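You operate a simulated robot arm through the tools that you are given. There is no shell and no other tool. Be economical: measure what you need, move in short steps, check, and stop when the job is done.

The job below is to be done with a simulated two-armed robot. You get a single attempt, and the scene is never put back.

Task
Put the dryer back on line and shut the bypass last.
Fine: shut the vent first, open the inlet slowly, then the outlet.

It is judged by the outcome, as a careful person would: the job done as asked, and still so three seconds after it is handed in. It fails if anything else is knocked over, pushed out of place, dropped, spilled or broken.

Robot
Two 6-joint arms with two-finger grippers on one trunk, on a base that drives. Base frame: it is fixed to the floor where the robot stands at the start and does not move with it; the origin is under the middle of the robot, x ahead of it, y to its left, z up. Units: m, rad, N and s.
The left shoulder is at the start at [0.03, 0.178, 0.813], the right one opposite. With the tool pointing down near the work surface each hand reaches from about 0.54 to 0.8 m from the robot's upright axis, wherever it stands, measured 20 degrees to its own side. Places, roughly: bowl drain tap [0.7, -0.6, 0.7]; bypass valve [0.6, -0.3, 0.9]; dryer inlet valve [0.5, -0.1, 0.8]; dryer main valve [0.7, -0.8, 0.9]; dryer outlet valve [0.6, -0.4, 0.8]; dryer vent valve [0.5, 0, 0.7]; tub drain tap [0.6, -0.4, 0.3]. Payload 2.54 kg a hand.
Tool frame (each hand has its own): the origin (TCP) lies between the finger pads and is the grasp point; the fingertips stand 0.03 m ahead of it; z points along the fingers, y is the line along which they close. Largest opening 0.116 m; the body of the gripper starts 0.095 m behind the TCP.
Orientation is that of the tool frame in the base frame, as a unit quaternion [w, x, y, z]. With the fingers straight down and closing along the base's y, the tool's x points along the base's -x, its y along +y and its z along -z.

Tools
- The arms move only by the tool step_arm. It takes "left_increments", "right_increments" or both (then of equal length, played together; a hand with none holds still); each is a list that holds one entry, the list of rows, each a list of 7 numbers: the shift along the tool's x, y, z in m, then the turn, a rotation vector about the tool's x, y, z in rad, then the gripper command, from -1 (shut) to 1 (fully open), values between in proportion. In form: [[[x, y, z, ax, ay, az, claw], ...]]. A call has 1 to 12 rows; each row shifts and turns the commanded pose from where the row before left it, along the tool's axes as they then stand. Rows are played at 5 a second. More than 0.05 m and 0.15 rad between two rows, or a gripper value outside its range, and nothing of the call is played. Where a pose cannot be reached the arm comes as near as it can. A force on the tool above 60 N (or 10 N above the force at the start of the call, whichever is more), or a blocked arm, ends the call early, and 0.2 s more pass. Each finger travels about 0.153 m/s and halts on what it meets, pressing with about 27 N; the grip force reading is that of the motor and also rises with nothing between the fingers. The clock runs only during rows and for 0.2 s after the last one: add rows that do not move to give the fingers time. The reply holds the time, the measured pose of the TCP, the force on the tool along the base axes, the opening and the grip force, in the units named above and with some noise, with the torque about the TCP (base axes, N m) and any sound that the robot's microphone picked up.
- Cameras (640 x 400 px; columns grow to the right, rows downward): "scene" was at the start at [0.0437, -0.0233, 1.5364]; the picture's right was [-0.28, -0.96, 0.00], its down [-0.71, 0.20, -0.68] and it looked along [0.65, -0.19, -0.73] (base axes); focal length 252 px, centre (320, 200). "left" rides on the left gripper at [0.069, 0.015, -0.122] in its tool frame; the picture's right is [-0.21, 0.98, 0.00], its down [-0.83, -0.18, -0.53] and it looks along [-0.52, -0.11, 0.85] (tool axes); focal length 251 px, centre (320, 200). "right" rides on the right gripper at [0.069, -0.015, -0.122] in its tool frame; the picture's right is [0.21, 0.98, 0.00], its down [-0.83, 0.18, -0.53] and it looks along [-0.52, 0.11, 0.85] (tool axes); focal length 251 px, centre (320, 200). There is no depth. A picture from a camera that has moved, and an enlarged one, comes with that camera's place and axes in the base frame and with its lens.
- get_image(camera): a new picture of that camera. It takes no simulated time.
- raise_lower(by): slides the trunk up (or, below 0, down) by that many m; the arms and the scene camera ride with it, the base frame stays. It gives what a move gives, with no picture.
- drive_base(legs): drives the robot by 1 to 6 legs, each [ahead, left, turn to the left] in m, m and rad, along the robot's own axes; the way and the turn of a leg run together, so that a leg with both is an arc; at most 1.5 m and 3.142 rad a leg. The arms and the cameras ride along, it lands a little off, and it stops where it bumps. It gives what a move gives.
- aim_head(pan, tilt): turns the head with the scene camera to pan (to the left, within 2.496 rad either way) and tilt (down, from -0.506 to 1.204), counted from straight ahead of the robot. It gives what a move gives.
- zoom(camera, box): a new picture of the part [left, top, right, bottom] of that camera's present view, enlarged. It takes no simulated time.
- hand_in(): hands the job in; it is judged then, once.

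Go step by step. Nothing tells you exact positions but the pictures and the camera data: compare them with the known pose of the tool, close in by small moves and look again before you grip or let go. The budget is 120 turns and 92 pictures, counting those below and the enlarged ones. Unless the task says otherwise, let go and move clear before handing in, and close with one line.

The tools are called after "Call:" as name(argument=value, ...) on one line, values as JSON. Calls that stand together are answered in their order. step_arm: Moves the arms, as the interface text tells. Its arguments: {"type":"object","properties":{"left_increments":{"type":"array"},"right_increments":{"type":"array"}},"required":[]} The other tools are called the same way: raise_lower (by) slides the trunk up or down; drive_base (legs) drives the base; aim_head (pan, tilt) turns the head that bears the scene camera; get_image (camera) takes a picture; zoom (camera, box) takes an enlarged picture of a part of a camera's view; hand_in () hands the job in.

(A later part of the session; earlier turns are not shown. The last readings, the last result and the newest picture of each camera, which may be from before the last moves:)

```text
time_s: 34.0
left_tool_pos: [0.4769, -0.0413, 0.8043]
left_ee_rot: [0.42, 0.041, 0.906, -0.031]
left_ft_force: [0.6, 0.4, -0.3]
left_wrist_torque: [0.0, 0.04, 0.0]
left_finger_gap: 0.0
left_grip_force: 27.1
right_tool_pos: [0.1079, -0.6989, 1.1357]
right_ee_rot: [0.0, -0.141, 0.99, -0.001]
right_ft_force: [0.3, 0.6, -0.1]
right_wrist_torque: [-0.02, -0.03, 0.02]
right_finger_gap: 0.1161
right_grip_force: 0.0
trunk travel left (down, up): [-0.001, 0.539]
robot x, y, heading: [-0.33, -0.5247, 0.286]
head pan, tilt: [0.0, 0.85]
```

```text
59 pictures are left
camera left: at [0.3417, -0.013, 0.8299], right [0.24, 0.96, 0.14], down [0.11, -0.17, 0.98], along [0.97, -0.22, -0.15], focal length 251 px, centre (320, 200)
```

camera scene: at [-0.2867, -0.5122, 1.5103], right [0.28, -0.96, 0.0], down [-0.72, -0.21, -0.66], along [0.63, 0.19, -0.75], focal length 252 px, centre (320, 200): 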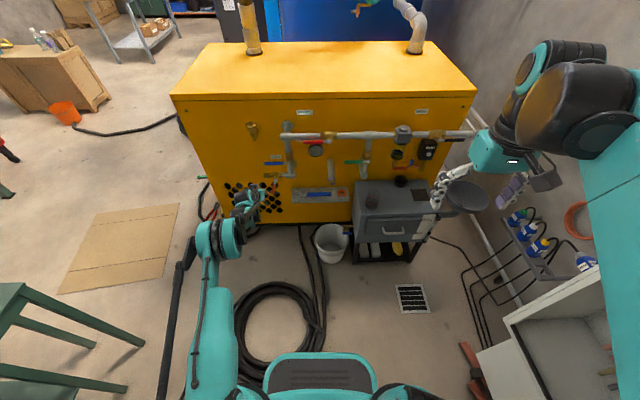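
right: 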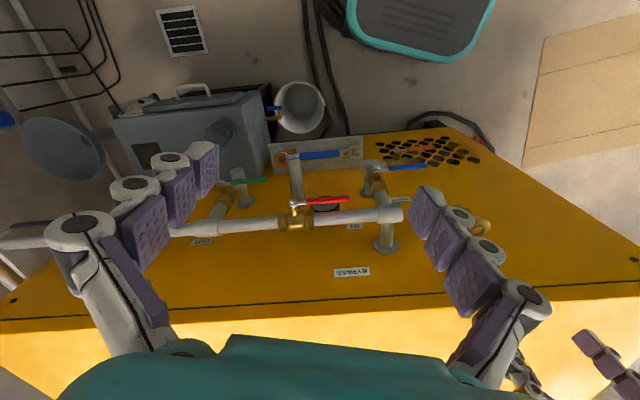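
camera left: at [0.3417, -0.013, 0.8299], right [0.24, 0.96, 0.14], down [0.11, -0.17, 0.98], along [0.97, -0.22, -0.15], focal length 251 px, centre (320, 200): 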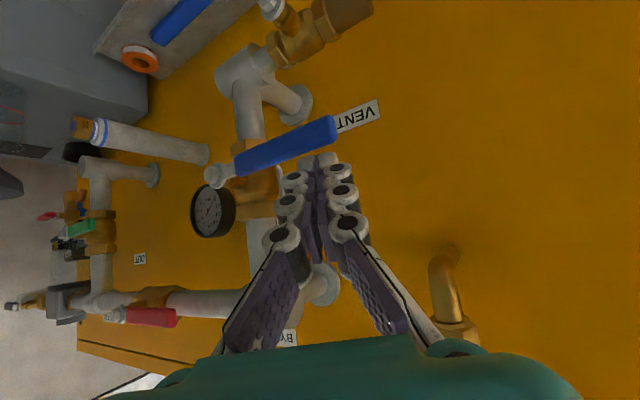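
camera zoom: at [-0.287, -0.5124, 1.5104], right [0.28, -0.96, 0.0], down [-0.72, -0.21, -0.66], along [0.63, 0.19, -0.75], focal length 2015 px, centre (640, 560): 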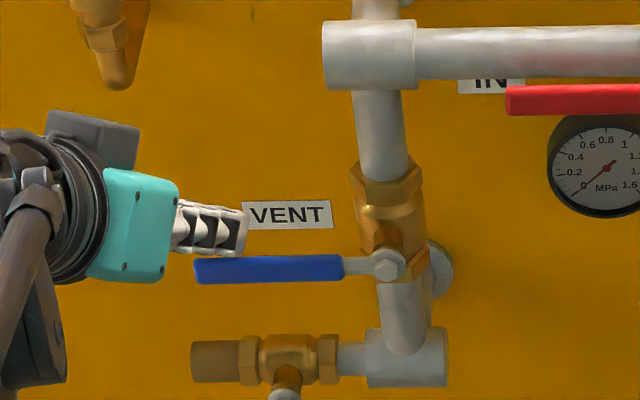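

The fingertips are just above the blue lever, near its outer end. I press down gently to test its direction.

Call:
step_arm(left_increments=[[[0.0046, 0.0001, 0.0039, 0, 0, 0, -1], [0.0046, 0.0001, 0.0039, 0, 0, 0, -1], [0.003, 0.0001, 0.0026, 0, 0, 0, -1], [0.003, 0.0001, 0.0026, 0, 0, 0, -1], [0.003, 0.0001, 0.0026, 0, 0, 0, -1], [0.003, 0.0001, 0.0026, 0, 0, 0, -1]]])

Call:
zoom(camera="scene", box=[240, 130, 320, 180])

```text
time_s: 35.4
left_tool_pos: [0.4782, -0.0388, 0.7761]
left_ee_rot: [0.419, 0.042, 0.906, -0.031]
left_ft_force: [0.6, -0.1, 0.6]
left_wrist_torque: [0.0, -0.01, -0.01]
left_finger_gap: 0.0
left_grip_force: 26.8
right_tool_pos: [0.1085, -0.7008, 1.1359]
right_ee_rot: [0.0, -0.142, 0.99, 0.0]
right_ft_force: [0.6, -0.2, -0.2]
right_wrist_torque: [0.02, 0.01, -0.01]
right_finger_gap: 0.1159
right_grip_force: 0.1
trunk travel left (down, up): [-0.001, 0.539]
robot x, y, heading: [-0.3291, -0.5263, 0.288]
head pan, tilt: [0.0, 0.85]
```

```text
8.00 times, centred on (280, 155) of scene
camera zoom: at [-0.287, -0.5125, 1.5103], right [0.28, -0.96, 0.0], down [-0.72, -0.21, -0.66], along [0.63, 0.19, -0.75], focal length 2015 px, centre (640, 560)
```

zoom: 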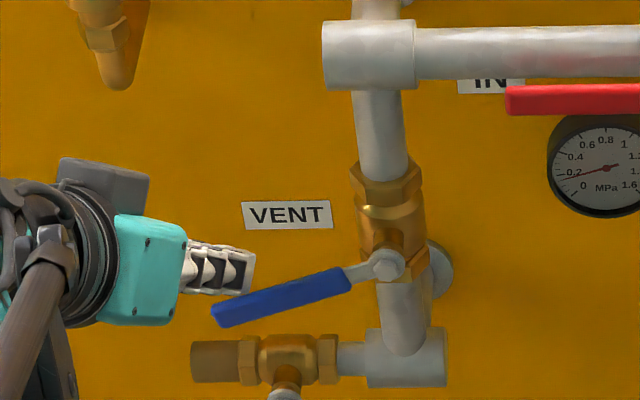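

The inlet lever moves down freely and the gauge begins to rise. I'll continue opening it slowly, with a pause first so the pressure can build.

Call:
step_arm(left_increments=[[[0, 0, 0, 0, 0, 0, -1], [0, 0, 0, 0, 0, 0, -1], [0, 0, 0, 0, 0, 0, -1], [0, 0, 0, 0, 0, 0, -1], [0.00245, -0.001, 0.00263, 0, 0, 0, -1], [0.00245, -0.001, 0.00263, 0, 0, 0, -1], [0.00245, -0.001, 0.00263, 0, 0, 0, -1], [0.00245, -0.001, 0.00263, 0, 0, 0, -1], [0, 0, 0, 0, 0, 0, -1], [0, 0, 0, 0, 0, 0, -1], [0, 0, 0, 0, 0, 0, -1]]])

Call:
zoom(camera="scene", box=[240, 130, 336, 190])

```text
time_s: 37.8
left_tool_pos: [0.4791, -0.0452, 0.7619]
left_ee_rot: [0.419, 0.041, 0.906, -0.03]
left_ft_force: [-0.1, -0.7, 0.4]
left_wrist_torque: [0.0, 0.0, 0.0]
left_finger_gap: 0.0003
left_grip_force: 27.1
right_tool_pos: [0.1078, -0.7002, 1.1369]
right_ee_rot: [0.0, -0.142, 0.99, 0.0]
right_ft_force: [0.6, -0.5, 0.1]
right_wrist_torque: [0.0, 0.0, 0.0]
right_finger_gap: 0.1161
right_grip_force: 0.0
trunk travel left (down, up): [-0.001, 0.539]
robot x, y, heading: [-0.3301, -0.525, 0.283]
head pan, tilt: [0.0, 0.85]
```

```text
6.67 times, centred on (288, 160) of scene
camera zoom: at [-0.2868, -0.5124, 1.5103], right [0.28, -0.96, 0.0], down [-0.72, -0.21, -0.66], along [0.63, 0.19, -0.75], focal length 1679 px, centre (533, 467)
```

zoom: 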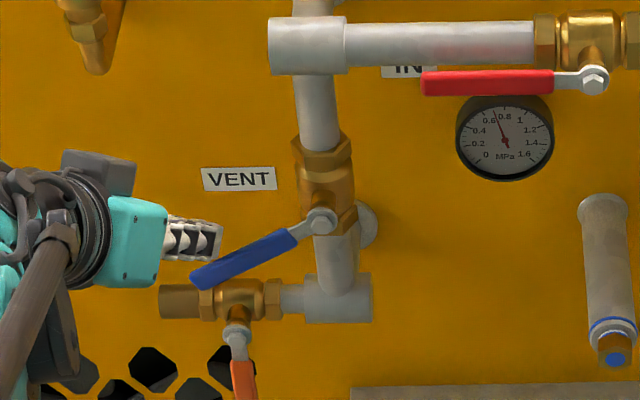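

The gauge reads about 0.7 MPa and the vent holds. I continue slowly, sliding slightly inward on the lever to keep clear of the vent nut.

Call:
step_arm(left_increments=[[[0.0018, -0.0026, 0.0028, 0, 0, 0, -1], [0.0018, -0.0026, 0.0028, 0, 0, 0, -1], [0.0018, -0.0026, 0.0028, 0, 0, 0, -1], [0.0018, -0.0026, 0.0028, 0, 0, 0, -1], [0.0018, -0.0026, 0.0028, 0, 0, 0, -1], [0.0018, -0.0026, 0.0028, 0, 0, 0, -1], [0.0025, -0.0022, 0.0034, 0, 0, 0, -1], [0.0025, -0.0022, 0.0034, 0, 0, 0, -1], [0.0025, -0.0022, 0.0034, 0, 0, 0, -1], [0, 0, 0, 0, 0, 0, -1]]])

Call:
zoom(camera="scene", box=[240, 130, 336, 190])

Call:
get_image(camera="left")

```text
time_s: 40.0
left_tool_pos: [0.4855, -0.0692, 0.731]
left_ee_rot: [0.419, 0.041, 0.907, -0.03]
left_ft_force: [0.4, -0.8, -0.6]
left_wrist_torque: [0.0, 0.04, 0.02]
left_finger_gap: 0.0003
left_grip_force: 27.0
right_tool_pos: [0.1079, -0.7001, 1.136]
right_ee_rot: [0.0, -0.142, 0.99, -0.001]
right_ft_force: [0.4, 0.3, 0.3]
right_wrist_torque: [-0.02, 0.02, 0.01]
right_finger_gap: 0.1162
right_grip_force: 0.0
trunk travel left (down, up): [-0.001, 0.539]
robot x, y, heading: [-0.3331, -0.5231, 0.282]
head pan, tilt: [0.0, 0.85]
```

```text
6.67 times, centred on (288, 160) of scene
camera zoom: at [-0.2868, -0.5125, 1.5103], right [0.28, -0.96, 0.0], down [-0.72, -0.21, -0.66], along [0.63, 0.19, -0.75], focal length 1679 px, centre (533, 467)
```

zoom: 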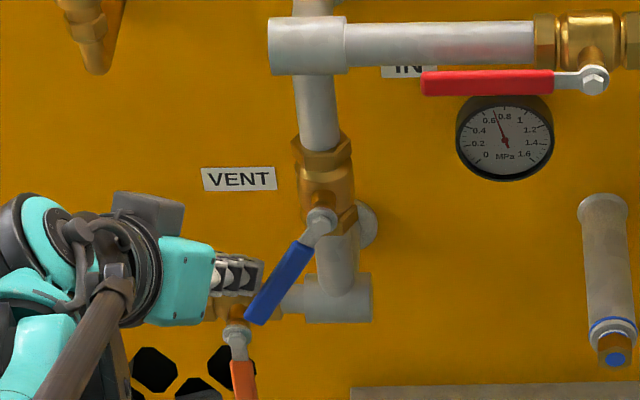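

```text
55 pictures are left
camera left: at [0.3499, -0.0409, 0.7569], right [0.24, 0.96, 0.14], down [0.11, -0.17, 0.98], along [0.97, -0.22, -0.15], focal length 251 px, centre (320, 200)
```

left: 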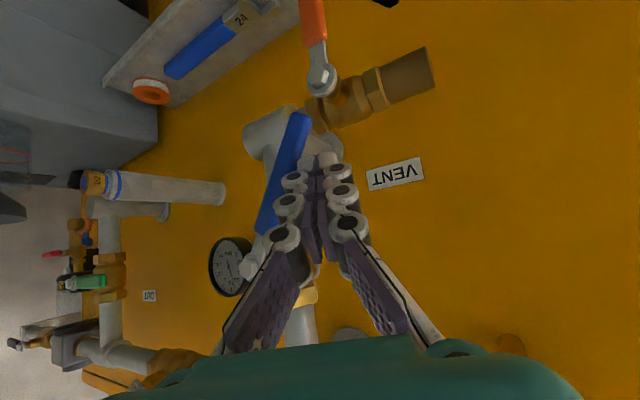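

Call:
step_arm(left_increments=[[[-0.0002, -0.0033, 0.0015, 0, 0, 0, -1], [-0.0002, -0.0033, 0.0015, 0, 0, 0, -1], [-0.0002, -0.0033, 0.0015, 0, 0, 0, -1], [-0.0002, -0.0033, 0.0015, 0, 0, 0, -1], [-0.0002, -0.0033, 0.0015, 0, 0, 0, -1], [-0.0002, -0.0033, 0.0015, 0, 0, 0, -1], [-0.0002, -0.0033, 0.0015, 0, 0, 0, -1], [-0.0002, -0.0033, 0.0015, 0, 0, 0, -1], [-0.0002, -0.0033, 0.0015, 0, 0, 0, -1], [-0.0002, -0.0033, 0.0015, 0, 0, 0, -1], [0, 0, 0, 0, 0, 0, -1]]])

Call:
zoom(camera="scene", box=[240, 130, 336, 190])

```text
time_s: 42.4
left_tool_pos: [0.4959, -0.1031, 0.7232]
left_ee_rot: [0.42, 0.042, 0.906, -0.032]
left_ft_force: [0.2, 3.6, -1.9]
left_wrist_torque: [0.05, 0.0, 0.05]
left_finger_gap: 0.0
left_grip_force: 26.8
right_tool_pos: [0.1082, -0.701, 1.1367]
right_ee_rot: [0.0, -0.142, 0.99, 0.001]
right_ft_force: [0.8, 0.0, 0.1]
right_wrist_torque: [0.01, -0.02, 0.0]
right_finger_gap: 0.1159
right_grip_force: 0.1
trunk travel left (down, up): [-0.001, 0.539]
robot x, y, heading: [-0.3281, -0.5253, 0.282]
head pan, tilt: [0.0, 0.85]
```

```text
6.67 times, centred on (288, 160) of scene
camera zoom: at [-0.2865, -0.512, 1.5103], right [0.28, -0.96, 0.0], down [-0.72, -0.21, -0.66], along [0.63, 0.19, -0.75], focal length 1679 px, centre (533, 467)
```

zoom: 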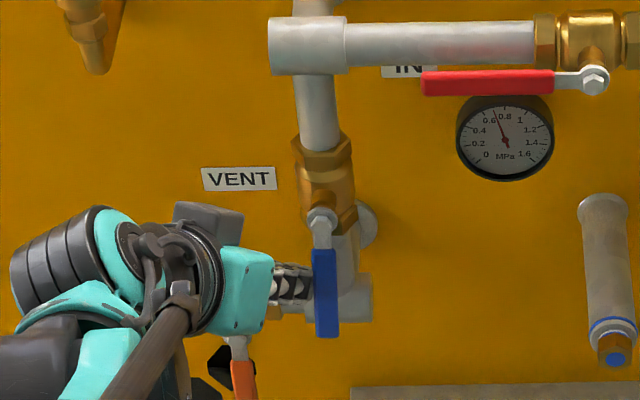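

Nearly vertical; a few millimetres more to reach the stop.

Call:
step_arm(left_increments=[[[-0.0002, -0.0033, 0.0015, 0, 0, 0, -1], [-0.0002, -0.0033, 0.0015, 0, 0, 0, -1], [-0.0002, -0.0033, 0.0015, 0, 0, 0, -1], [0, 0, 0, 0, 0, 0, -1]]])

```text
time_s: 43.4
left_tool_pos: [0.4967, -0.108, 0.7213]
left_ee_rot: [0.421, 0.038, 0.906, -0.029]
left_ft_force: [-1.0, 29.3, 11.7]
left_wrist_torque: [0.06, -0.12, 0.38]
left_finger_gap: 0.0002
left_grip_force: 27.1
right_tool_pos: [0.1071, -0.6982, 1.1371]
right_ee_rot: [0.0, -0.143, 0.99, -0.001]
right_ft_force: [0.6, -0.3, -0.1]
right_wrist_torque: [0.04, -0.01, 0.01]
right_finger_gap: 0.1159
right_grip_force: 0.1
trunk travel left (down, up): [-0.001, 0.539]
robot x, y, heading: [-0.3329, -0.5242, 0.288]
head pan, tilt: [0.0, 0.85]
```

The stop is reached (29 N), so the inlet is fully open. I withdraw the left hand and, at the same time, turn the right hand into the mirrored poking posture for the outlet.

Call:
step_arm(left_increments=[[[0.0034, 0.014, -0.0045, 0, 0, 0, -1], [0.0034, 0.014, -0.0045, 0, 0, 0, -1], [0.0242, -0.015, -0.028, 0, 0, 0, -1], [0.0242, -0.015, -0.028, 0, 0, 0, -1], [0.0242, -0.015, -0.028, 0, 0, 0, -1], [0, 0, 0, 0, 0, 0, -1], [0, 0, 0, 0, 0, 0, -1], [0, 0, 0, 0, 0, 0, -1], [0, 0, 0, 0, 0, 0, -1], [0, 0, 0, 0, 0, 0, -1]]], right_increments=[[[0, 0, 0, 0, -0.143, 0, -1], [0, 0, 0, 0, -0.143, 0, -1], [0, 0, 0, 0, -0.143, 0, -1], [0, 0, 0, 0, -0.143, 0, -1], [0, 0, 0, 0, -0.143, 0, -1], [0, 0, 0, 0, -0.143, 0, -1], [0, 0, 0, -0.099, 0, -0.085, -1], [0, 0, 0, -0.099, 0, -0.085, -1], [0, 0, 0, -0.099, 0, -0.085, -1], [0, 0, 0, 0, 0, 0, -1]]])

Call:
get_image(camera="scene")

Call:
zoom(camera="scene", box=[240, 110, 400, 210])

```text
time_s: 45.6
left_tool_pos: [0.3745, -0.1182, 0.7208]
left_ee_rot: [0.42, 0.041, 0.906, -0.03]
left_ft_force: [-0.5, 0.6, 0.1]
left_wrist_torque: [0.01, -0.04, 0.02]
left_finger_gap: 0.0001
left_grip_force: 26.8
right_tool_pos: [0.108, -0.7006, 1.1351]
right_ee_rot: [0.393, -0.302, 0.857, 0.139]
right_ft_force: [-0.4, -0.7, 0.2]
right_wrist_torque: [0.03, 0.02, 0.0]
right_finger_gap: 0.0
right_grip_force: 27.1
trunk travel left (down, up): [-0.001, 0.539]
robot x, y, heading: [-0.3329, -0.5273, 0.281]
head pan, tilt: [0.0, 0.85]
```

```text
53 pictures are left
camera scene: at [-0.2869, -0.5124, 1.5103], right [0.28, -0.96, 0.0], down [-0.72, -0.21, -0.66], along [0.63, 0.19, -0.75], focal length 252 px, centre (320, 200)
```

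scene: 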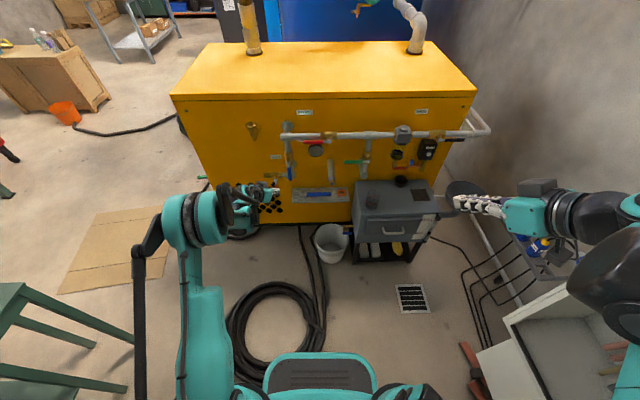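

```text
4.00 times, centred on (320, 160) of scene
camera zoom: at [-0.2869, -0.5124, 1.5103], right [0.28, -0.96, 0.0], down [-0.72, -0.21, -0.66], along [0.63, 0.19, -0.75], focal length 1008 px, centre (320, 360)
```

zoom: 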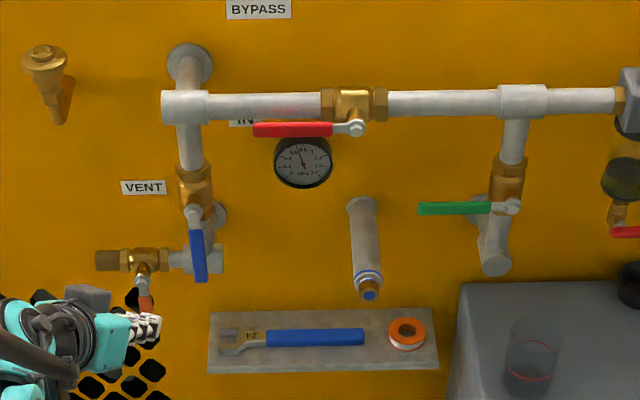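

The inlet points straight down and is open. Now I bring the right hand to just in front of and above the green outlet lever.

Call:
step_arm(right_increments=[[[-0.0084, -0.0021, 0.0475, 0, 0, 0, -1], [-0.0084, -0.0021, 0.0475, 0, 0, 0, -1], [-0.0084, -0.0021, 0.0475, 0, 0, 0, -1], [-0.0084, -0.0021, 0.0475, 0, 0, 0, -1], [-0.0084, -0.0021, 0.0475, 0, 0, 0, -1], [-0.0084, -0.0021, 0.0475, 0, 0, 0, -1], [-0.0084, -0.0021, 0.0475, 0, 0, 0, -1], [-0.0084, -0.0021, 0.0475, 0, 0, 0, -1], [-0.0084, -0.0021, 0.0475, 0, 0, 0, -1], [-0.0084, -0.0021, 0.0475, 0, 0, 0, -1], [-0.0084, -0.0021, 0.0475, 0, 0, 0, -1], [-0.0084, -0.0021, 0.0475, 0, 0, 0, -1]]])

Call:
zoom(camera="scene", box=[310, 110, 470, 210])

Call:
get_image(camera="right")

```text
time_s: 48.2
left_tool_pos: [0.3743, -0.1176, 0.7209]
left_ee_rot: [0.419, 0.041, 0.907, -0.03]
left_ft_force: [-0.2, 0.2, 0.1]
left_wrist_torque: [0.02, 0.02, -0.02]
left_finger_gap: 0.0002
left_grip_force: 27.6
right_tool_pos: [0.511, -0.4085, 0.8384]
right_ee_rot: [0.392, -0.301, 0.858, 0.138]
right_ft_force: [0.0, 0.4, -0.1]
right_wrist_torque: [0.01, -0.02, 0.0]
right_finger_gap: 0.0001
right_grip_force: 26.2
trunk travel left (down, up): [-0.001, 0.539]
robot x, y, heading: [-0.3314, -0.5266, 0.288]
head pan, tilt: [0.0, 0.85]
```

```text
4.00 times, centred on (390, 160) of scene
camera zoom: at [-0.2857, -0.512, 1.5102], right [0.28, -0.96, 0.0], down [-0.72, -0.21, -0.66], along [0.63, 0.19, -0.75], focal length 1008 px, centre (40, 360)
```

zoom: 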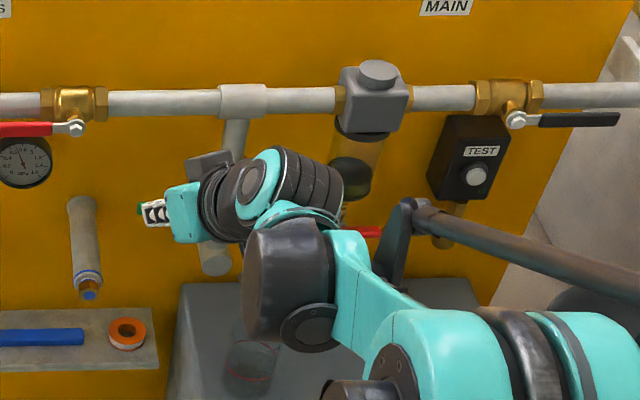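

```text
50 pictures are left
camera right: at [0.4155, -0.506, 0.8653], right [-0.72, 0.67, -0.16], down [-0.01, 0.23, 0.97], along [0.69, 0.7, -0.16], focal length 251 px, centre (320, 200)
```

right: 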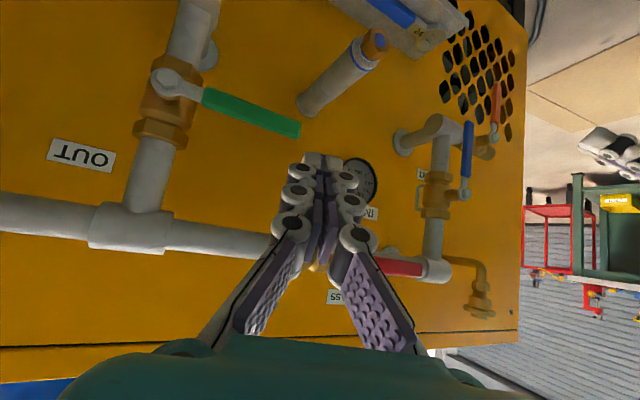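

Call:
step_arm(right_increments=[[[-0.0182, -0.0137, 0.0274, 0, 0, 0, -1], [-0.0182, -0.0137, 0.0274, 0, 0, 0, -1], [0, 0, 0, 0, 0, 0, -1]]])

Call:
zoom(camera="scene", box=[320, 130, 400, 180])

Call:
get_image(camera="right")

```text
time_s: 49.0
left_tool_pos: [0.3731, -0.117, 0.7227]
left_ee_rot: [0.42, 0.042, 0.906, -0.031]
left_ft_force: [-0.4, 1.0, -0.7]
left_wrist_torque: [-0.02, 0.02, 0.03]
left_finger_gap: 0.0
left_grip_force: 27.0
right_tool_pos: [0.5806, -0.3883, 0.8304]
right_ee_rot: [0.392, -0.301, 0.858, 0.138]
right_ft_force: [0.5, 0.0, 0.4]
right_wrist_torque: [0.02, -0.01, 0.02]
right_finger_gap: 0.0003
right_grip_force: 27.1
trunk travel left (down, up): [-0.001, 0.539]
robot x, y, heading: [-0.3317, -0.5254, 0.286]
head pan, tilt: [0.0, 0.85]
```

```text
8.00 times, centred on (360, 155) of scene
camera zoom: at [-0.2869, -0.5124, 1.5104], right [0.28, -0.96, 0.0], down [-0.72, -0.21, -0.66], along [0.63, 0.19, -0.75], focal length 2015 px, centre (0, 560)
```

zoom: 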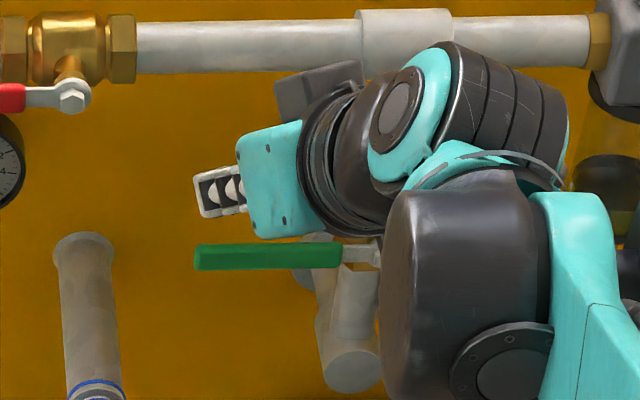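

```text
48 pictures are left
camera right: at [0.4832, -0.4864, 0.8581], right [-0.72, 0.67, -0.16], down [-0.01, 0.23, 0.97], along [0.69, 0.7, -0.16], focal length 251 px, centre (320, 200)
```

right: 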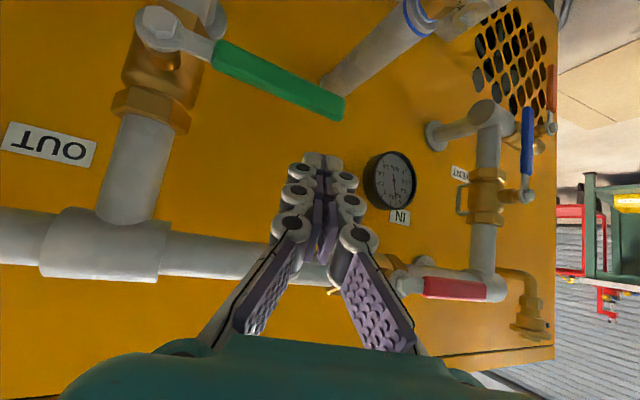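

Call:
step_arm(right_increments=[[[0.005, -0.0184, -0.0059, 0, 0, 0, -1], [0.0076, 0, 0.0065, 0, 0, 0, -1], [0.0076, 0, 0.0065, 0, 0, 0, -1], [0.0038, 0, 0.0033, 0, 0, 0, -1], [0.0038, 0, 0.0033, 0, 0, 0, -1], [0.0038, 0, 0.0033, 0, 0, 0, -1], [0, 0, 0, 0, 0, 0, -1]]])

Call:
zoom(camera="scene", box=[300, 130, 420, 205])

Call:
get_image(camera="right")

```text
time_s: 50.6
left_tool_pos: [0.3742, -0.1178, 0.7215]
left_ee_rot: [0.42, 0.041, 0.906, -0.031]
left_ft_force: [0.3, -0.8, 0.1]
left_wrist_torque: [-0.01, 0.04, 0.03]
left_finger_gap: 0.0
left_grip_force: 26.9
right_tool_pos: [0.5841, -0.4083, 0.7951]
right_ee_rot: [0.391, -0.302, 0.858, 0.138]
right_ft_force: [-0.6, 0.7, 1.1]
right_wrist_torque: [0.01, 0.02, -0.01]
right_finger_gap: 0.0
right_grip_force: 27.3
trunk travel left (down, up): [-0.001, 0.539]
robot x, y, heading: [-0.3307, -0.5226, 0.285]
head pan, tilt: [0.0, 0.85]
```

```text
5.33 times, centred on (360, 168) of scene
camera zoom: at [-0.2868, -0.5123, 1.5103], right [0.28, -0.96, 0.0], down [-0.72, -0.21, -0.66], along [0.63, 0.19, -0.75], focal length 1343 px, centre (107, 373)
```

zoom: 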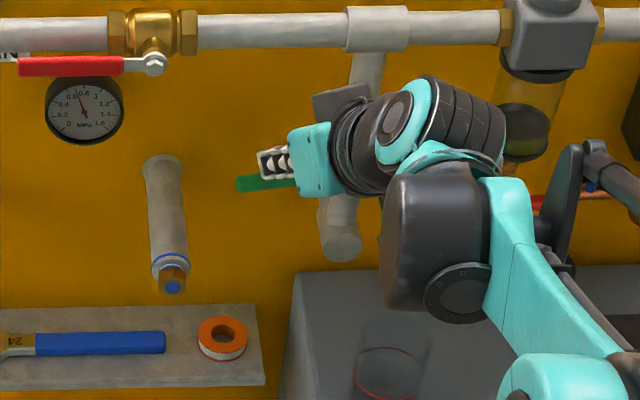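

```text
46 pictures are left
camera right: at [0.4878, -0.5059, 0.8226], right [-0.72, 0.67, -0.16], down [-0.01, 0.23, 0.97], along [0.69, 0.7, -0.16], focal length 251 px, centre (320, 200)
```

right: 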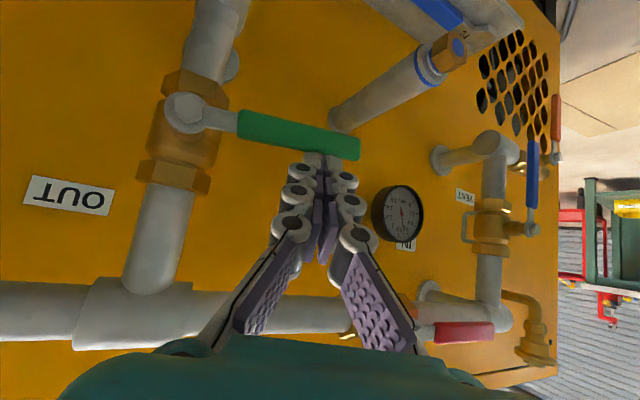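

Call:
step_arm(right_increments=[[[0.0038, 0, 0.0033, 0, 0, 0, -1], [0.0038, 0, 0.0033, 0, 0, 0, -1], [0.0038, 0, 0.0033, 0, 0, 0, -1], [0.0038, 0, 0.0033, 0, 0, 0, -1], [0, 0, 0, 0, 0, 0, -1]]])

Call:
get_image(camera="right")

```text
time_s: 51.8
left_tool_pos: [0.3746, -0.1179, 0.7218]
left_ee_rot: [0.419, 0.04, 0.907, -0.03]
left_ft_force: [0.7, -0.4, -0.2]
left_wrist_torque: [-0.03, -0.02, 0.01]
left_finger_gap: 0.0
left_grip_force: 27.1
right_tool_pos: [0.5839, -0.4077, 0.7755]
right_ee_rot: [0.391, -0.303, 0.858, 0.139]
right_ft_force: [-0.1, 0.4, 0.8]
right_wrist_torque: [0.04, -0.02, -0.04]
right_finger_gap: 0.0
right_grip_force: 26.9
trunk travel left (down, up): [-0.001, 0.539]
robot x, y, heading: [-0.3329, -0.5214, 0.281]
head pan, tilt: [0.0, 0.85]
```

```text
45 pictures are left
camera right: at [0.4878, -0.5061, 0.8027], right [-0.72, 0.67, -0.16], down [-0.01, 0.23, 0.97], along [0.69, 0.7, -0.16], focal length 251 px, centre (320, 200)
```

right: 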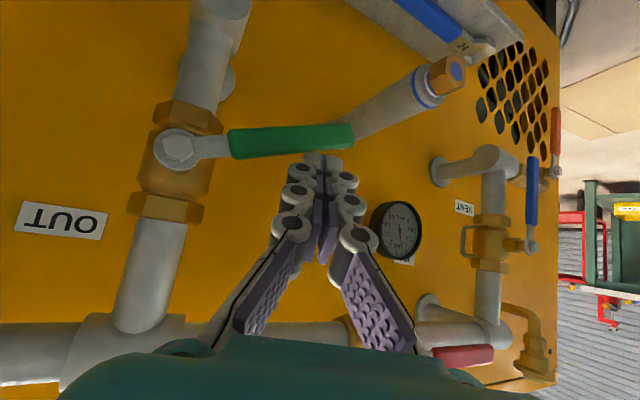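

The outlet lever also turns down easily. I continue along its arc.

Call:
step_arm(right_increments=[[[0.004, -0.0006, 0.0031, 0, 0, 0, -1], [0.004, -0.0006, 0.0031, 0, 0, 0, -1], [0.004, -0.0006, 0.0031, 0, 0, 0, -1], [0.004, -0.0006, 0.0031, 0, 0, 0, -1], [0.004, -0.0006, 0.0031, 0, 0, 0, -1], [0.004, -0.0006, 0.0031, 0, 0, 0, -1], [0.004, -0.0006, 0.0031, 0, 0, 0, -1], [0.005, -0.0033, 0.0024, 0, 0, 0, -1], [0.005, -0.0033, 0.0024, 0, 0, 0, -1], [0.005, -0.0033, 0.0024, 0, 0, 0, -1], [0.005, -0.0033, 0.0024, 0, 0, 0, -1]]])

Call:
get_image(camera="right")

Call:
zoom(camera="scene", box=[300, 130, 420, 205])

```text
time_s: 54.2
left_tool_pos: [0.3746, -0.1173, 0.7211]
left_ee_rot: [0.42, 0.041, 0.906, -0.03]
left_ft_force: [0.0, 0.1, 0.6]
left_wrist_torque: [0.03, 0.05, -0.03]
left_finger_gap: 0.0
left_grip_force: 27.4
right_tool_pos: [0.5894, -0.4274, 0.7206]
right_ee_rot: [0.392, -0.302, 0.858, 0.139]
right_ft_force: [-3.3, 0.3, 2.3]
right_wrist_torque: [0.01, 0.03, 0.04]
right_finger_gap: 0.0
right_grip_force: 27.1
trunk travel left (down, up): [-0.001, 0.539]
robot x, y, heading: [-0.3331, -0.525, 0.285]
head pan, tilt: [0.0, 0.85]
```

```text
44 pictures are left
camera right: at [0.4922, -0.5246, 0.7463], right [-0.72, 0.67, -0.16], down [-0.01, 0.23, 0.97], along [0.69, 0.7, -0.16], focal length 251 px, centre (320, 200)
```

right: 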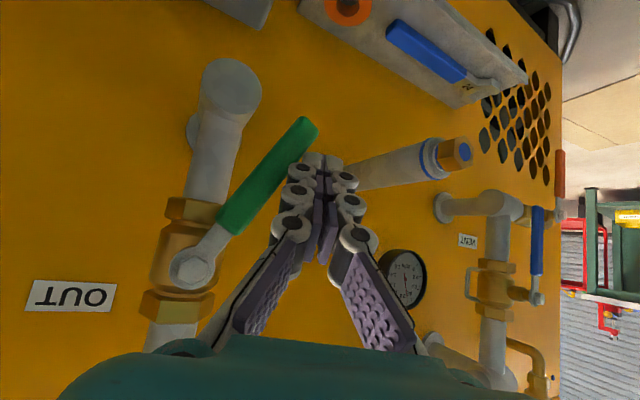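

```text
5.33 times, centred on (360, 168) of scene
camera zoom: at [-0.2873, -0.5124, 1.5103], right [0.28, -0.96, 0.0], down [-0.72, -0.21, -0.66], along [0.63, 0.19, -0.75], focal length 1343 px, centre (107, 373)
```

zoom: 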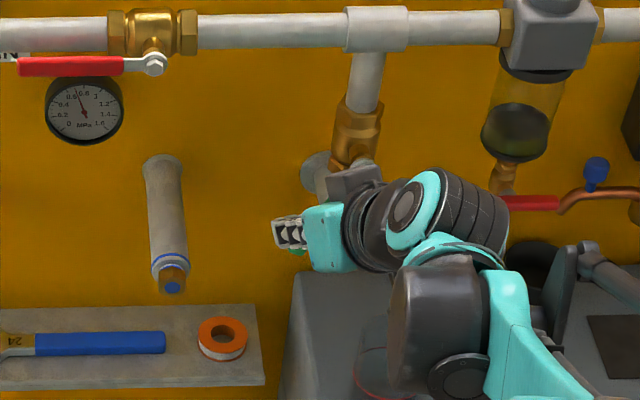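

Call:
step_arm(right_increments=[[[0.0021, -0.0035, -0.0001, 0, 0, 0, -1], [0.0021, -0.0035, -0.0001, 0, 0, 0, -1], [0.0021, -0.0035, -0.0001, 0, 0, 0, -1], [0.0021, -0.0035, -0.0001, 0, 0, 0, -1], [0.0021, -0.0035, -0.0001, 0, 0, 0, -1], [0.0021, -0.0035, -0.0001, 0, 0, 0, -1], [0.0021, -0.0035, -0.0001, 0, 0, 0, -1], [0, 0, 0, 0, 0, 0, -1]]])

Call:
get_image(camera="right")

```text
time_s: 56.0
left_tool_pos: [0.3737, -0.1188, 0.7217]
left_ee_rot: [0.419, 0.042, 0.907, -0.031]
left_ft_force: [0.4, -0.4, -0.1]
left_wrist_torque: [0.0, 0.01, -0.02]
left_finger_gap: 0.0002
left_grip_force: 27.4
right_tool_pos: [0.5979, -0.4528, 0.7083]
right_ee_rot: [0.391, -0.301, 0.859, 0.138]
right_ft_force: [-2.7, 0.8, 1.0]
right_wrist_torque: [0.0, -0.01, -0.01]
right_finger_gap: 0.0
right_grip_force: 27.0
trunk travel left (down, up): [-0.001, 0.539]
robot x, y, heading: [-0.3286, -0.5233, 0.285]
head pan, tilt: [0.0, 0.85]
```

```text
42 pictures are left
camera right: at [0.5004, -0.5502, 0.7359], right [-0.72, 0.67, -0.16], down [-0.01, 0.23, 0.97], along [0.69, 0.7, -0.16], focal length 251 px, centre (320, 200)
```

right: 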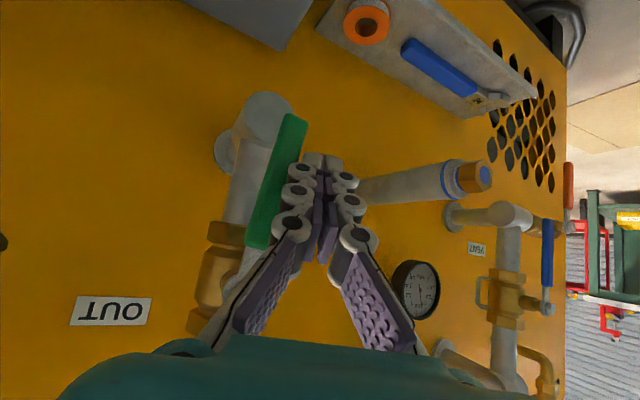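

Call:
step_arm(right_increments=[[[0.0011, -0.0035, -0.0011, 0, 0, 0, -1], [0.0011, -0.0035, -0.0011, 0, 0, 0, -1], [0.0011, -0.0035, -0.0011, 0, 0, 0, -1], [0, 0, 0, 0, 0, 0, -1]]])

```text
time_s: 57.0
left_tool_pos: [0.3726, -0.1161, 0.72]
left_ee_rot: [0.421, 0.041, 0.906, -0.031]
left_ft_force: [1.0, -0.4, -0.6]
left_wrist_torque: [-0.03, 0.0, 0.0]
left_finger_gap: 0.0
left_grip_force: 27.3
right_tool_pos: [0.5987, -0.4625, 0.7083]
right_ee_rot: [0.392, -0.302, 0.858, 0.139]
right_ft_force: [-8.0, 11.9, -3.2]
right_wrist_torque: [0.14, 0.15, 0.21]
right_finger_gap: 0.0
right_grip_force: 27.3
trunk travel left (down, up): [-0.001, 0.539]
robot x, y, heading: [-0.3295, -0.5219, 0.291]
head pan, tilt: [0.0, 0.85]
```

Call:
step_arm(right_increments=[[[0.0011, -0.0035, -0.0011, 0, 0, 0, -1], [0, 0, 0, 0, 0, 0, -1]]])

Call:
get_image(camera="right")

```text
time_s: 57.6
left_tool_pos: [0.3727, -0.1161, 0.7197]
left_ee_rot: [0.42, 0.04, 0.906, -0.032]
left_ft_force: [2.0, -0.3, 0.4]
left_wrist_torque: [-0.03, -0.03, 0.01]
left_finger_gap: 0.0
left_grip_force: 26.8
right_tool_pos: [0.5982, -0.4627, 0.7081]
right_ee_rot: [0.391, -0.304, 0.858, 0.139]
right_ft_force: [-16.4, 24.1, -5.4]
right_wrist_torque: [0.21, 0.25, 0.38]
right_finger_gap: 0.0
right_grip_force: 27.0
trunk travel left (down, up): [-0.001, 0.539]
robot x, y, heading: [-0.3312, -0.5237, 0.288]
head pan, tilt: [0.0, 0.85]
```

```text
41 pictures are left
camera right: at [0.5032, -0.5603, 0.7356], right [-0.72, 0.67, -0.16], down [-0.01, 0.23, 0.97], along [0.69, 0.71, -0.16], focal length 251 px, centre (320, 200)
```

right: 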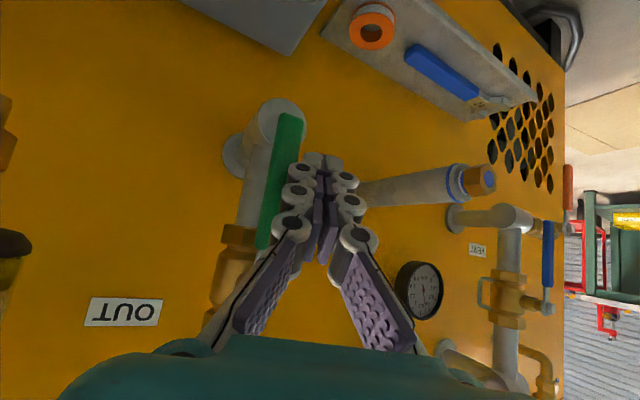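

The outlet has hit its open stop. I pull the right hand out and raise it toward the red bypass lever, moving the left hand aside.

Call:
step_arm(right_increments=[[[-0.005, 0.0184, 0.0059, 0, 0, 0, -1], [0.018, 0.0116, -0.0209, 0, 0, 0, -1], [0.018, 0.0116, -0.0209, 0, 0, 0, -1], [0.018, 0.0116, -0.0209, 0, 0, 0, -1], [-0.0315, 0.0264, -0.0124, 0, 0, 0, -1], [-0.0315, 0.0264, -0.0124, 0, 0, 0, -1], [-0.0315, 0.0264, -0.0124, 0, 0, 0, -1], [-0.0315, 0.0264, -0.0124, 0, 0, 0, -1], [-0.0315, 0.0264, -0.0124, 0, 0, 0, -1], [-0.0315, 0.0264, -0.0124, 0, 0, 0, -1], [-0.0315, 0.0264, -0.0124, 0, 0, 0, -1], [0, 0, 0, 0, 0, 0, -1]]], left_increments=[[[0, 0, 0, 0, 0, 0, -1], [0, 0, 0, 0, 0, 0, -1], [0.0068, 0.0278, -0.009, 0, 0, 0, -1], [0.0068, 0.0278, -0.009, 0, 0, 0, -1], [0.0068, 0.0278, -0.009, 0, 0, 0, -1], [0, 0, 0, 0, 0, 0, -1], [0, 0, 0, 0, 0, 0, -1], [0, 0, 0, 0, 0, 0, -1], [0, 0, 0, 0, 0, 0, -1], [0, 0, 0, 0, 0, 0, -1], [0, 0, 0, 0, 0, 0, -1], [0, 0, 0, 0, 0, 0, -1]]])

Call:
zoom(camera="scene", box=[240, 100, 400, 200])

Call:
get_image(camera="right")

```text
time_s: 60.2
left_tool_pos: [0.3502, -0.0302, 0.7212]
left_ee_rot: [0.419, 0.041, 0.907, -0.031]
left_ft_force: [0.0, -0.3, -0.2]
left_wrist_torque: [0.0, 0.01, -0.03]
left_finger_gap: 0.0001
left_grip_force: 26.7
right_tool_pos: [0.4537, -0.2803, 0.9322]
right_ee_rot: [0.392, -0.302, 0.858, 0.139]
right_ft_force: [0.2, 0.9, 0.3]
right_wrist_torque: [-0.02, 0.04, -0.02]
right_finger_gap: 0.0
right_grip_force: 26.6
trunk travel left (down, up): [-0.001, 0.539]
robot x, y, heading: [-0.3282, -0.5218, 0.285]
head pan, tilt: [0.0, 0.85]
```

```text
4.00 times, centred on (320, 150) of scene
camera zoom: at [-0.2867, -0.5123, 1.5103], right [0.28, -0.96, 0.0], down [-0.72, -0.21, -0.66], along [0.63, 0.19, -0.75], focal length 1008 px, centre (320, 400)
```

zoom: 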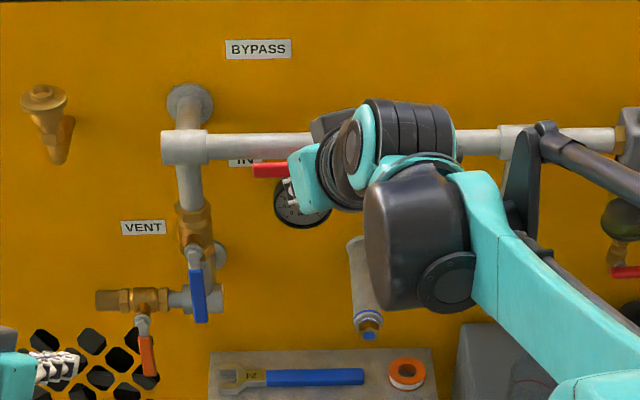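

```text
39 pictures are left
camera right: at [0.358, -0.3771, 0.9594], right [-0.72, 0.67, -0.16], down [-0.01, 0.23, 0.97], along [0.69, 0.7, -0.16], focal length 251 px, centre (320, 200)
```

right: 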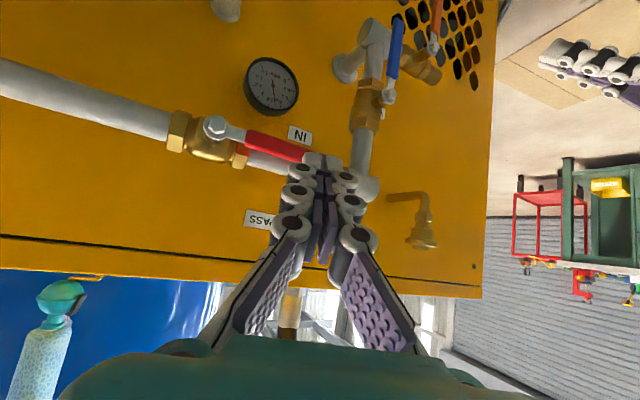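

Call:
step_arm(right_increments=[[[-0.0254, -0.0175, 0.0334, 0, 0, 0, -1], [-0.0254, -0.0175, 0.0334, 0, 0, 0, -1], [0, 0, 0, 0, 0, 0, -1]]])

Call:
get_image(camera="right")

Call:
zoom(camera="scene", box=[270, 110, 350, 160])

```text
time_s: 61.0
left_tool_pos: [0.3512, -0.03, 0.7205]
left_ee_rot: [0.419, 0.041, 0.906, -0.031]
left_ft_force: [-0.2, 0.5, -0.1]
left_wrist_torque: [0.0, 0.0, 0.03]
left_finger_gap: 0.0
left_grip_force: 26.3
right_tool_pos: [0.5416, -0.2556, 0.9271]
right_ee_rot: [0.392, -0.302, 0.858, 0.139]
right_ft_force: [1.1, 0.1, 0.0]
right_wrist_torque: [0.01, -0.04, -0.01]
right_finger_gap: 0.0003
right_grip_force: 26.9
trunk travel left (down, up): [-0.001, 0.539]
robot x, y, heading: [-0.3312, -0.5267, 0.285]
head pan, tilt: [0.0, 0.85]
```

```text
38 pictures are left
camera right: at [0.4455, -0.3527, 0.9545], right [-0.72, 0.67, -0.16], down [-0.01, 0.23, 0.97], along [0.69, 0.7, -0.16], focal length 251 px, centre (320, 200)
```

right: 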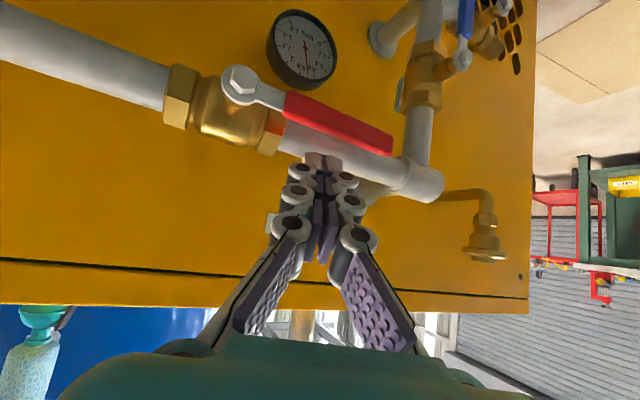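

```text
8.00 times, centred on (310, 135) of scene
camera zoom: at [-0.2871, -0.5124, 1.5104], right [0.28, -0.96, 0.0], down [-0.72, -0.21, -0.66], along [0.63, 0.19, -0.75], focal length 2015 px, centre (400, 720)
```

zoom: 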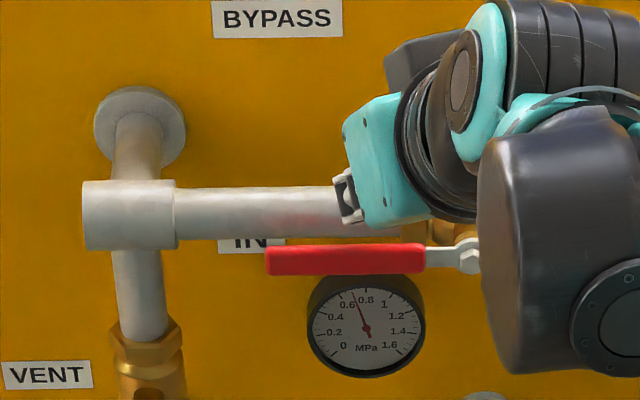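

Call:
step_arm(right_increments=[[[0.0076, 0, 0.0065, 0, 0, 0, -1], [0.0076, 0, 0.0065, 0, 0, 0, -1], [0.0038, 0, 0.0033, 0, 0, 0, -1], [0.0038, 0, 0.0033, 0, 0, 0, -1], [0.0038, 0, 0.0033, 0, 0, 0, -1], [0.0038, 0, 0.0033, 0, 0, 0, -1], [0, 0, 0, 0, 0, 0, -1]]])

Call:
get_image(camera="right")

```text
time_s: 61.8
left_tool_pos: [0.3479, -0.0309, 0.723]
left_ee_rot: [0.421, 0.041, 0.906, -0.03]
left_ft_force: [-0.9, -1.0, 1.0]
left_wrist_torque: [-0.03, 0.01, -0.02]
left_finger_gap: 0.0001
left_grip_force: 27.4
right_tool_pos: [0.542, -0.2544, 0.9132]
right_ee_rot: [0.402, -0.299, 0.854, 0.14]
right_ft_force: [-6.2, -3.3, 26.0]
right_wrist_torque: [0.17, -0.09, 0.09]
right_finger_gap: 0.006
right_grip_force: 28.6
trunk travel left (down, up): [-0.001, 0.539]
robot x, y, heading: [-0.3324, -0.5286, 0.284]
head pan, tilt: [0.0, 0.85]
stopped in row 3 (right hand): the force on the tool passed its limit at 66 N (the readings are from after the stop); the commanded pose is now the measured one
```

```text
36 pictures are left
camera right: at [0.4446, -0.3523, 0.9379], right [-0.71, 0.68, -0.17], down [-0.02, 0.21, 0.98], along [0.7, 0.7, -0.14], focal length 251 px, centre (320, 200)
```

right: 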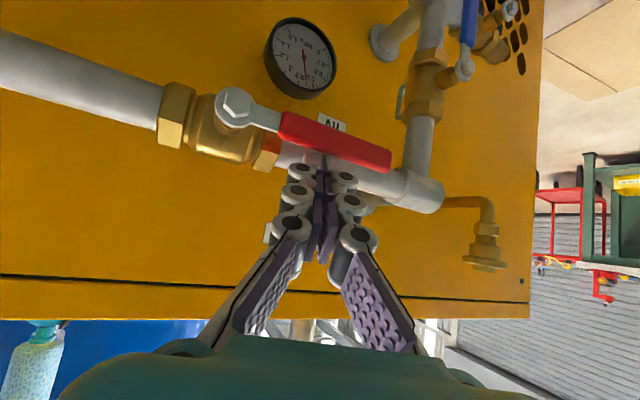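

The lever resists hard in the downward direction: the fingers pressed on its top and it didn't move. The bypass probably turns upward, so I back out and come in from beneath it.

Call:
step_arm(right_increments=[[[-0.0152, 0, -0.013, 0, 0, 0, -1], [0.024, 0.0154, -0.0279, 0, 0, 0, -1], [0.024, 0.0154, -0.0279, 0, 0, 0, -1], [0.0341, 0, 0.0293, 0, 0, 0, -1], [0.0341, 0, 0.0293, 0, 0, 0, -1], [0, 0, 0, 0, 0, 0, -1]]])

Call:
get_image(camera="right")

Call:
zoom(camera="scene", box=[250, 110, 350, 172])

```text
time_s: 63.2
left_tool_pos: [0.35, -0.0313, 0.7212]
left_ee_rot: [0.419, 0.041, 0.907, -0.031]
left_ft_force: [-0.6, -0.4, 0.6]
left_wrist_torque: [0.0, 0.02, -0.02]
left_finger_gap: 0.0001
left_grip_force: 26.5
right_tool_pos: [0.4669, -0.276, 0.8368]
right_ee_rot: [0.399, -0.298, 0.856, 0.139]
right_ft_force: [-0.2, -0.3, 0.9]
right_wrist_torque: [0.02, 0.0, 0.02]
right_finger_gap: 0.0
right_grip_force: 28.8
trunk travel left (down, up): [-0.001, 0.539]
robot x, y, heading: [-0.3324, -0.5229, 0.286]
head pan, tilt: [0.0, 0.85]
```

```text
35 pictures are left
camera right: at [0.3703, -0.3736, 0.8614], right [-0.72, 0.68, -0.16], down [-0.02, 0.22, 0.98], along [0.7, 0.7, -0.14], focal length 251 px, centre (320, 200)
```

right: 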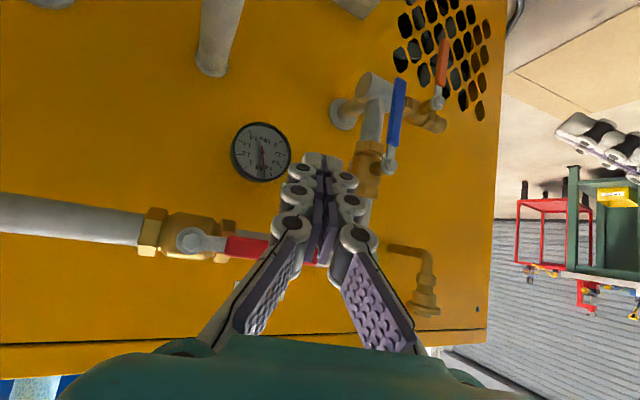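

```text
6.40 times, centred on (300, 141) of scene
camera zoom: at [-0.2865, -0.5122, 1.5104], right [0.28, -0.96, 0.0], down [-0.72, -0.21, -0.66], along [0.63, 0.19, -0.75], focal length 1612 px, centre (448, 578)
```

zoom: 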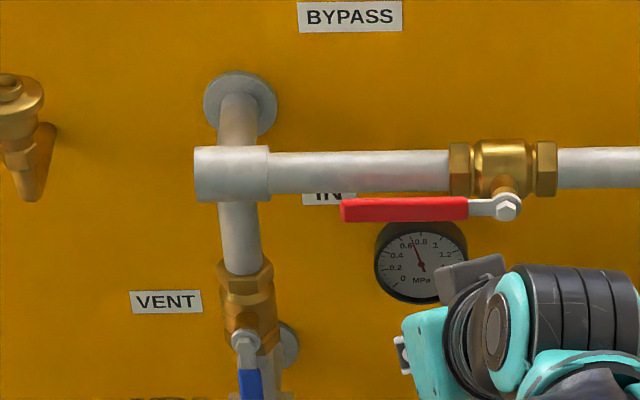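

Call:
step_arm(right_increments=[[[-0.024, -0.0154, 0.0279, 0, 0, 0, -1], [-0.024, -0.0154, 0.0279, 0, 0, 0, -1], [0, 0, 0, 0, 0, 0, -1]]])

Call:
get_image(camera="right")

Call:
zoom(camera="scene", box=[250, 110, 350, 172])

```text
time_s: 64.0
left_tool_pos: [0.3504, -0.0299, 0.7198]
left_ee_rot: [0.419, 0.041, 0.906, -0.031]
left_ft_force: [-0.2, -0.8, -1.0]
left_wrist_torque: [-0.01, -0.01, -0.02]
left_finger_gap: 0.0001
left_grip_force: 27.0
right_tool_pos: [0.5452, -0.2538, 0.8384]
right_ee_rot: [0.399, -0.3, 0.855, 0.139]
right_ft_force: [-0.2, 0.1, -0.4]
right_wrist_torque: [0.04, -0.01, -0.04]
right_finger_gap: 0.0
right_grip_force: 29.0
trunk travel left (down, up): [-0.001, 0.539]
robot x, y, heading: [-0.3313, -0.5267, 0.284]
head pan, tilt: [0.0, 0.85]
```

```text
33 pictures are left
camera right: at [0.4476, -0.351, 0.8628], right [-0.72, 0.68, -0.16], down [-0.02, 0.22, 0.98], along [0.7, 0.7, -0.14], focal length 251 px, centre (320, 200)
```

right: 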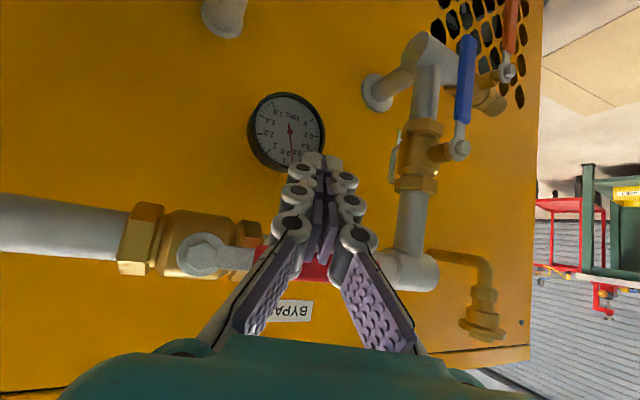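

```text
6.40 times, centred on (300, 141) of scene
camera zoom: at [-0.2866, -0.5123, 1.5104], right [0.28, -0.96, 0.0], down [-0.72, -0.21, -0.66], along [0.63, 0.19, -0.75], focal length 1612 px, centre (448, 578)
```

zoom: 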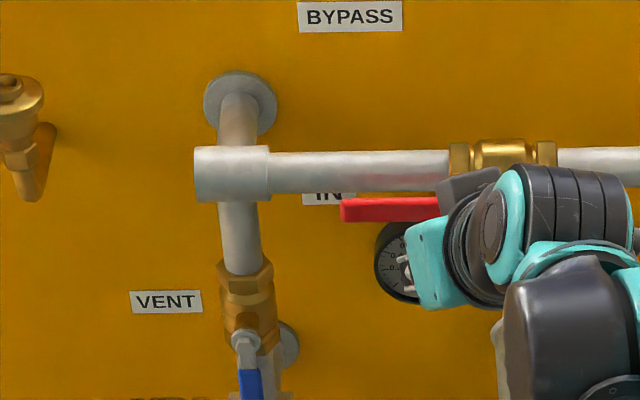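

Call:
step_arm(right_increments=[[[-0.0038, 0, -0.0033, 0, 0, 0, -1], [-0.0038, 0, -0.0033, 0, 0, 0, -1], [-0.0038, 0, -0.0033, 0, 0, 0, -1], [-0.0038, 0, -0.0033, 0, 0, 0, -1], [0, 0, 0, 0, 0, 0, -1]]])

Call:
zoom(camera="scene", box=[250, 110, 350, 172])

```text
time_s: 65.2
left_tool_pos: [0.3511, -0.0296, 0.7214]
left_ee_rot: [0.419, 0.041, 0.906, -0.031]
left_ft_force: [0.5, -0.6, -0.8]
left_wrist_torque: [-0.01, 0.03, 0.01]
left_finger_gap: 0.0
left_grip_force: 27.0
right_tool_pos: [0.5453, -0.255, 0.8581]
right_ee_rot: [0.398, -0.299, 0.856, 0.139]
right_ft_force: [-0.8, -1.0, -2.0]
right_wrist_torque: [0.03, 0.0, 0.02]
right_finger_gap: 0.0
right_grip_force: 28.8
trunk travel left (down, up): [-0.001, 0.539]
robot x, y, heading: [-0.3272, -0.5231, 0.281]
head pan, tilt: [0.0, 0.85]
```

```text
6.40 times, centred on (300, 141) of scene
camera zoom: at [-0.2863, -0.5121, 1.5103], right [0.28, -0.96, 0.0], down [-0.72, -0.21, -0.66], along [0.63, 0.19, -0.75], focal length 1612 px, centre (448, 578)
```

zoom: 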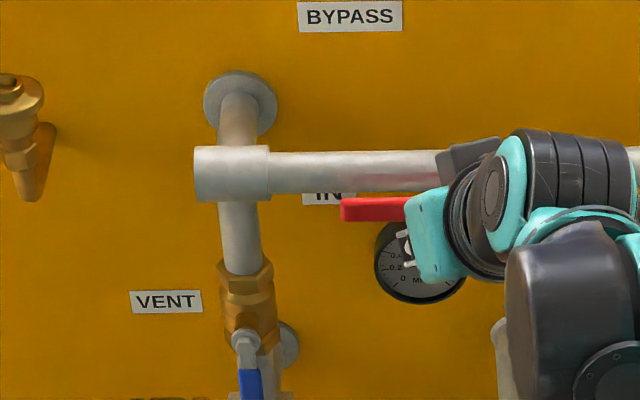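

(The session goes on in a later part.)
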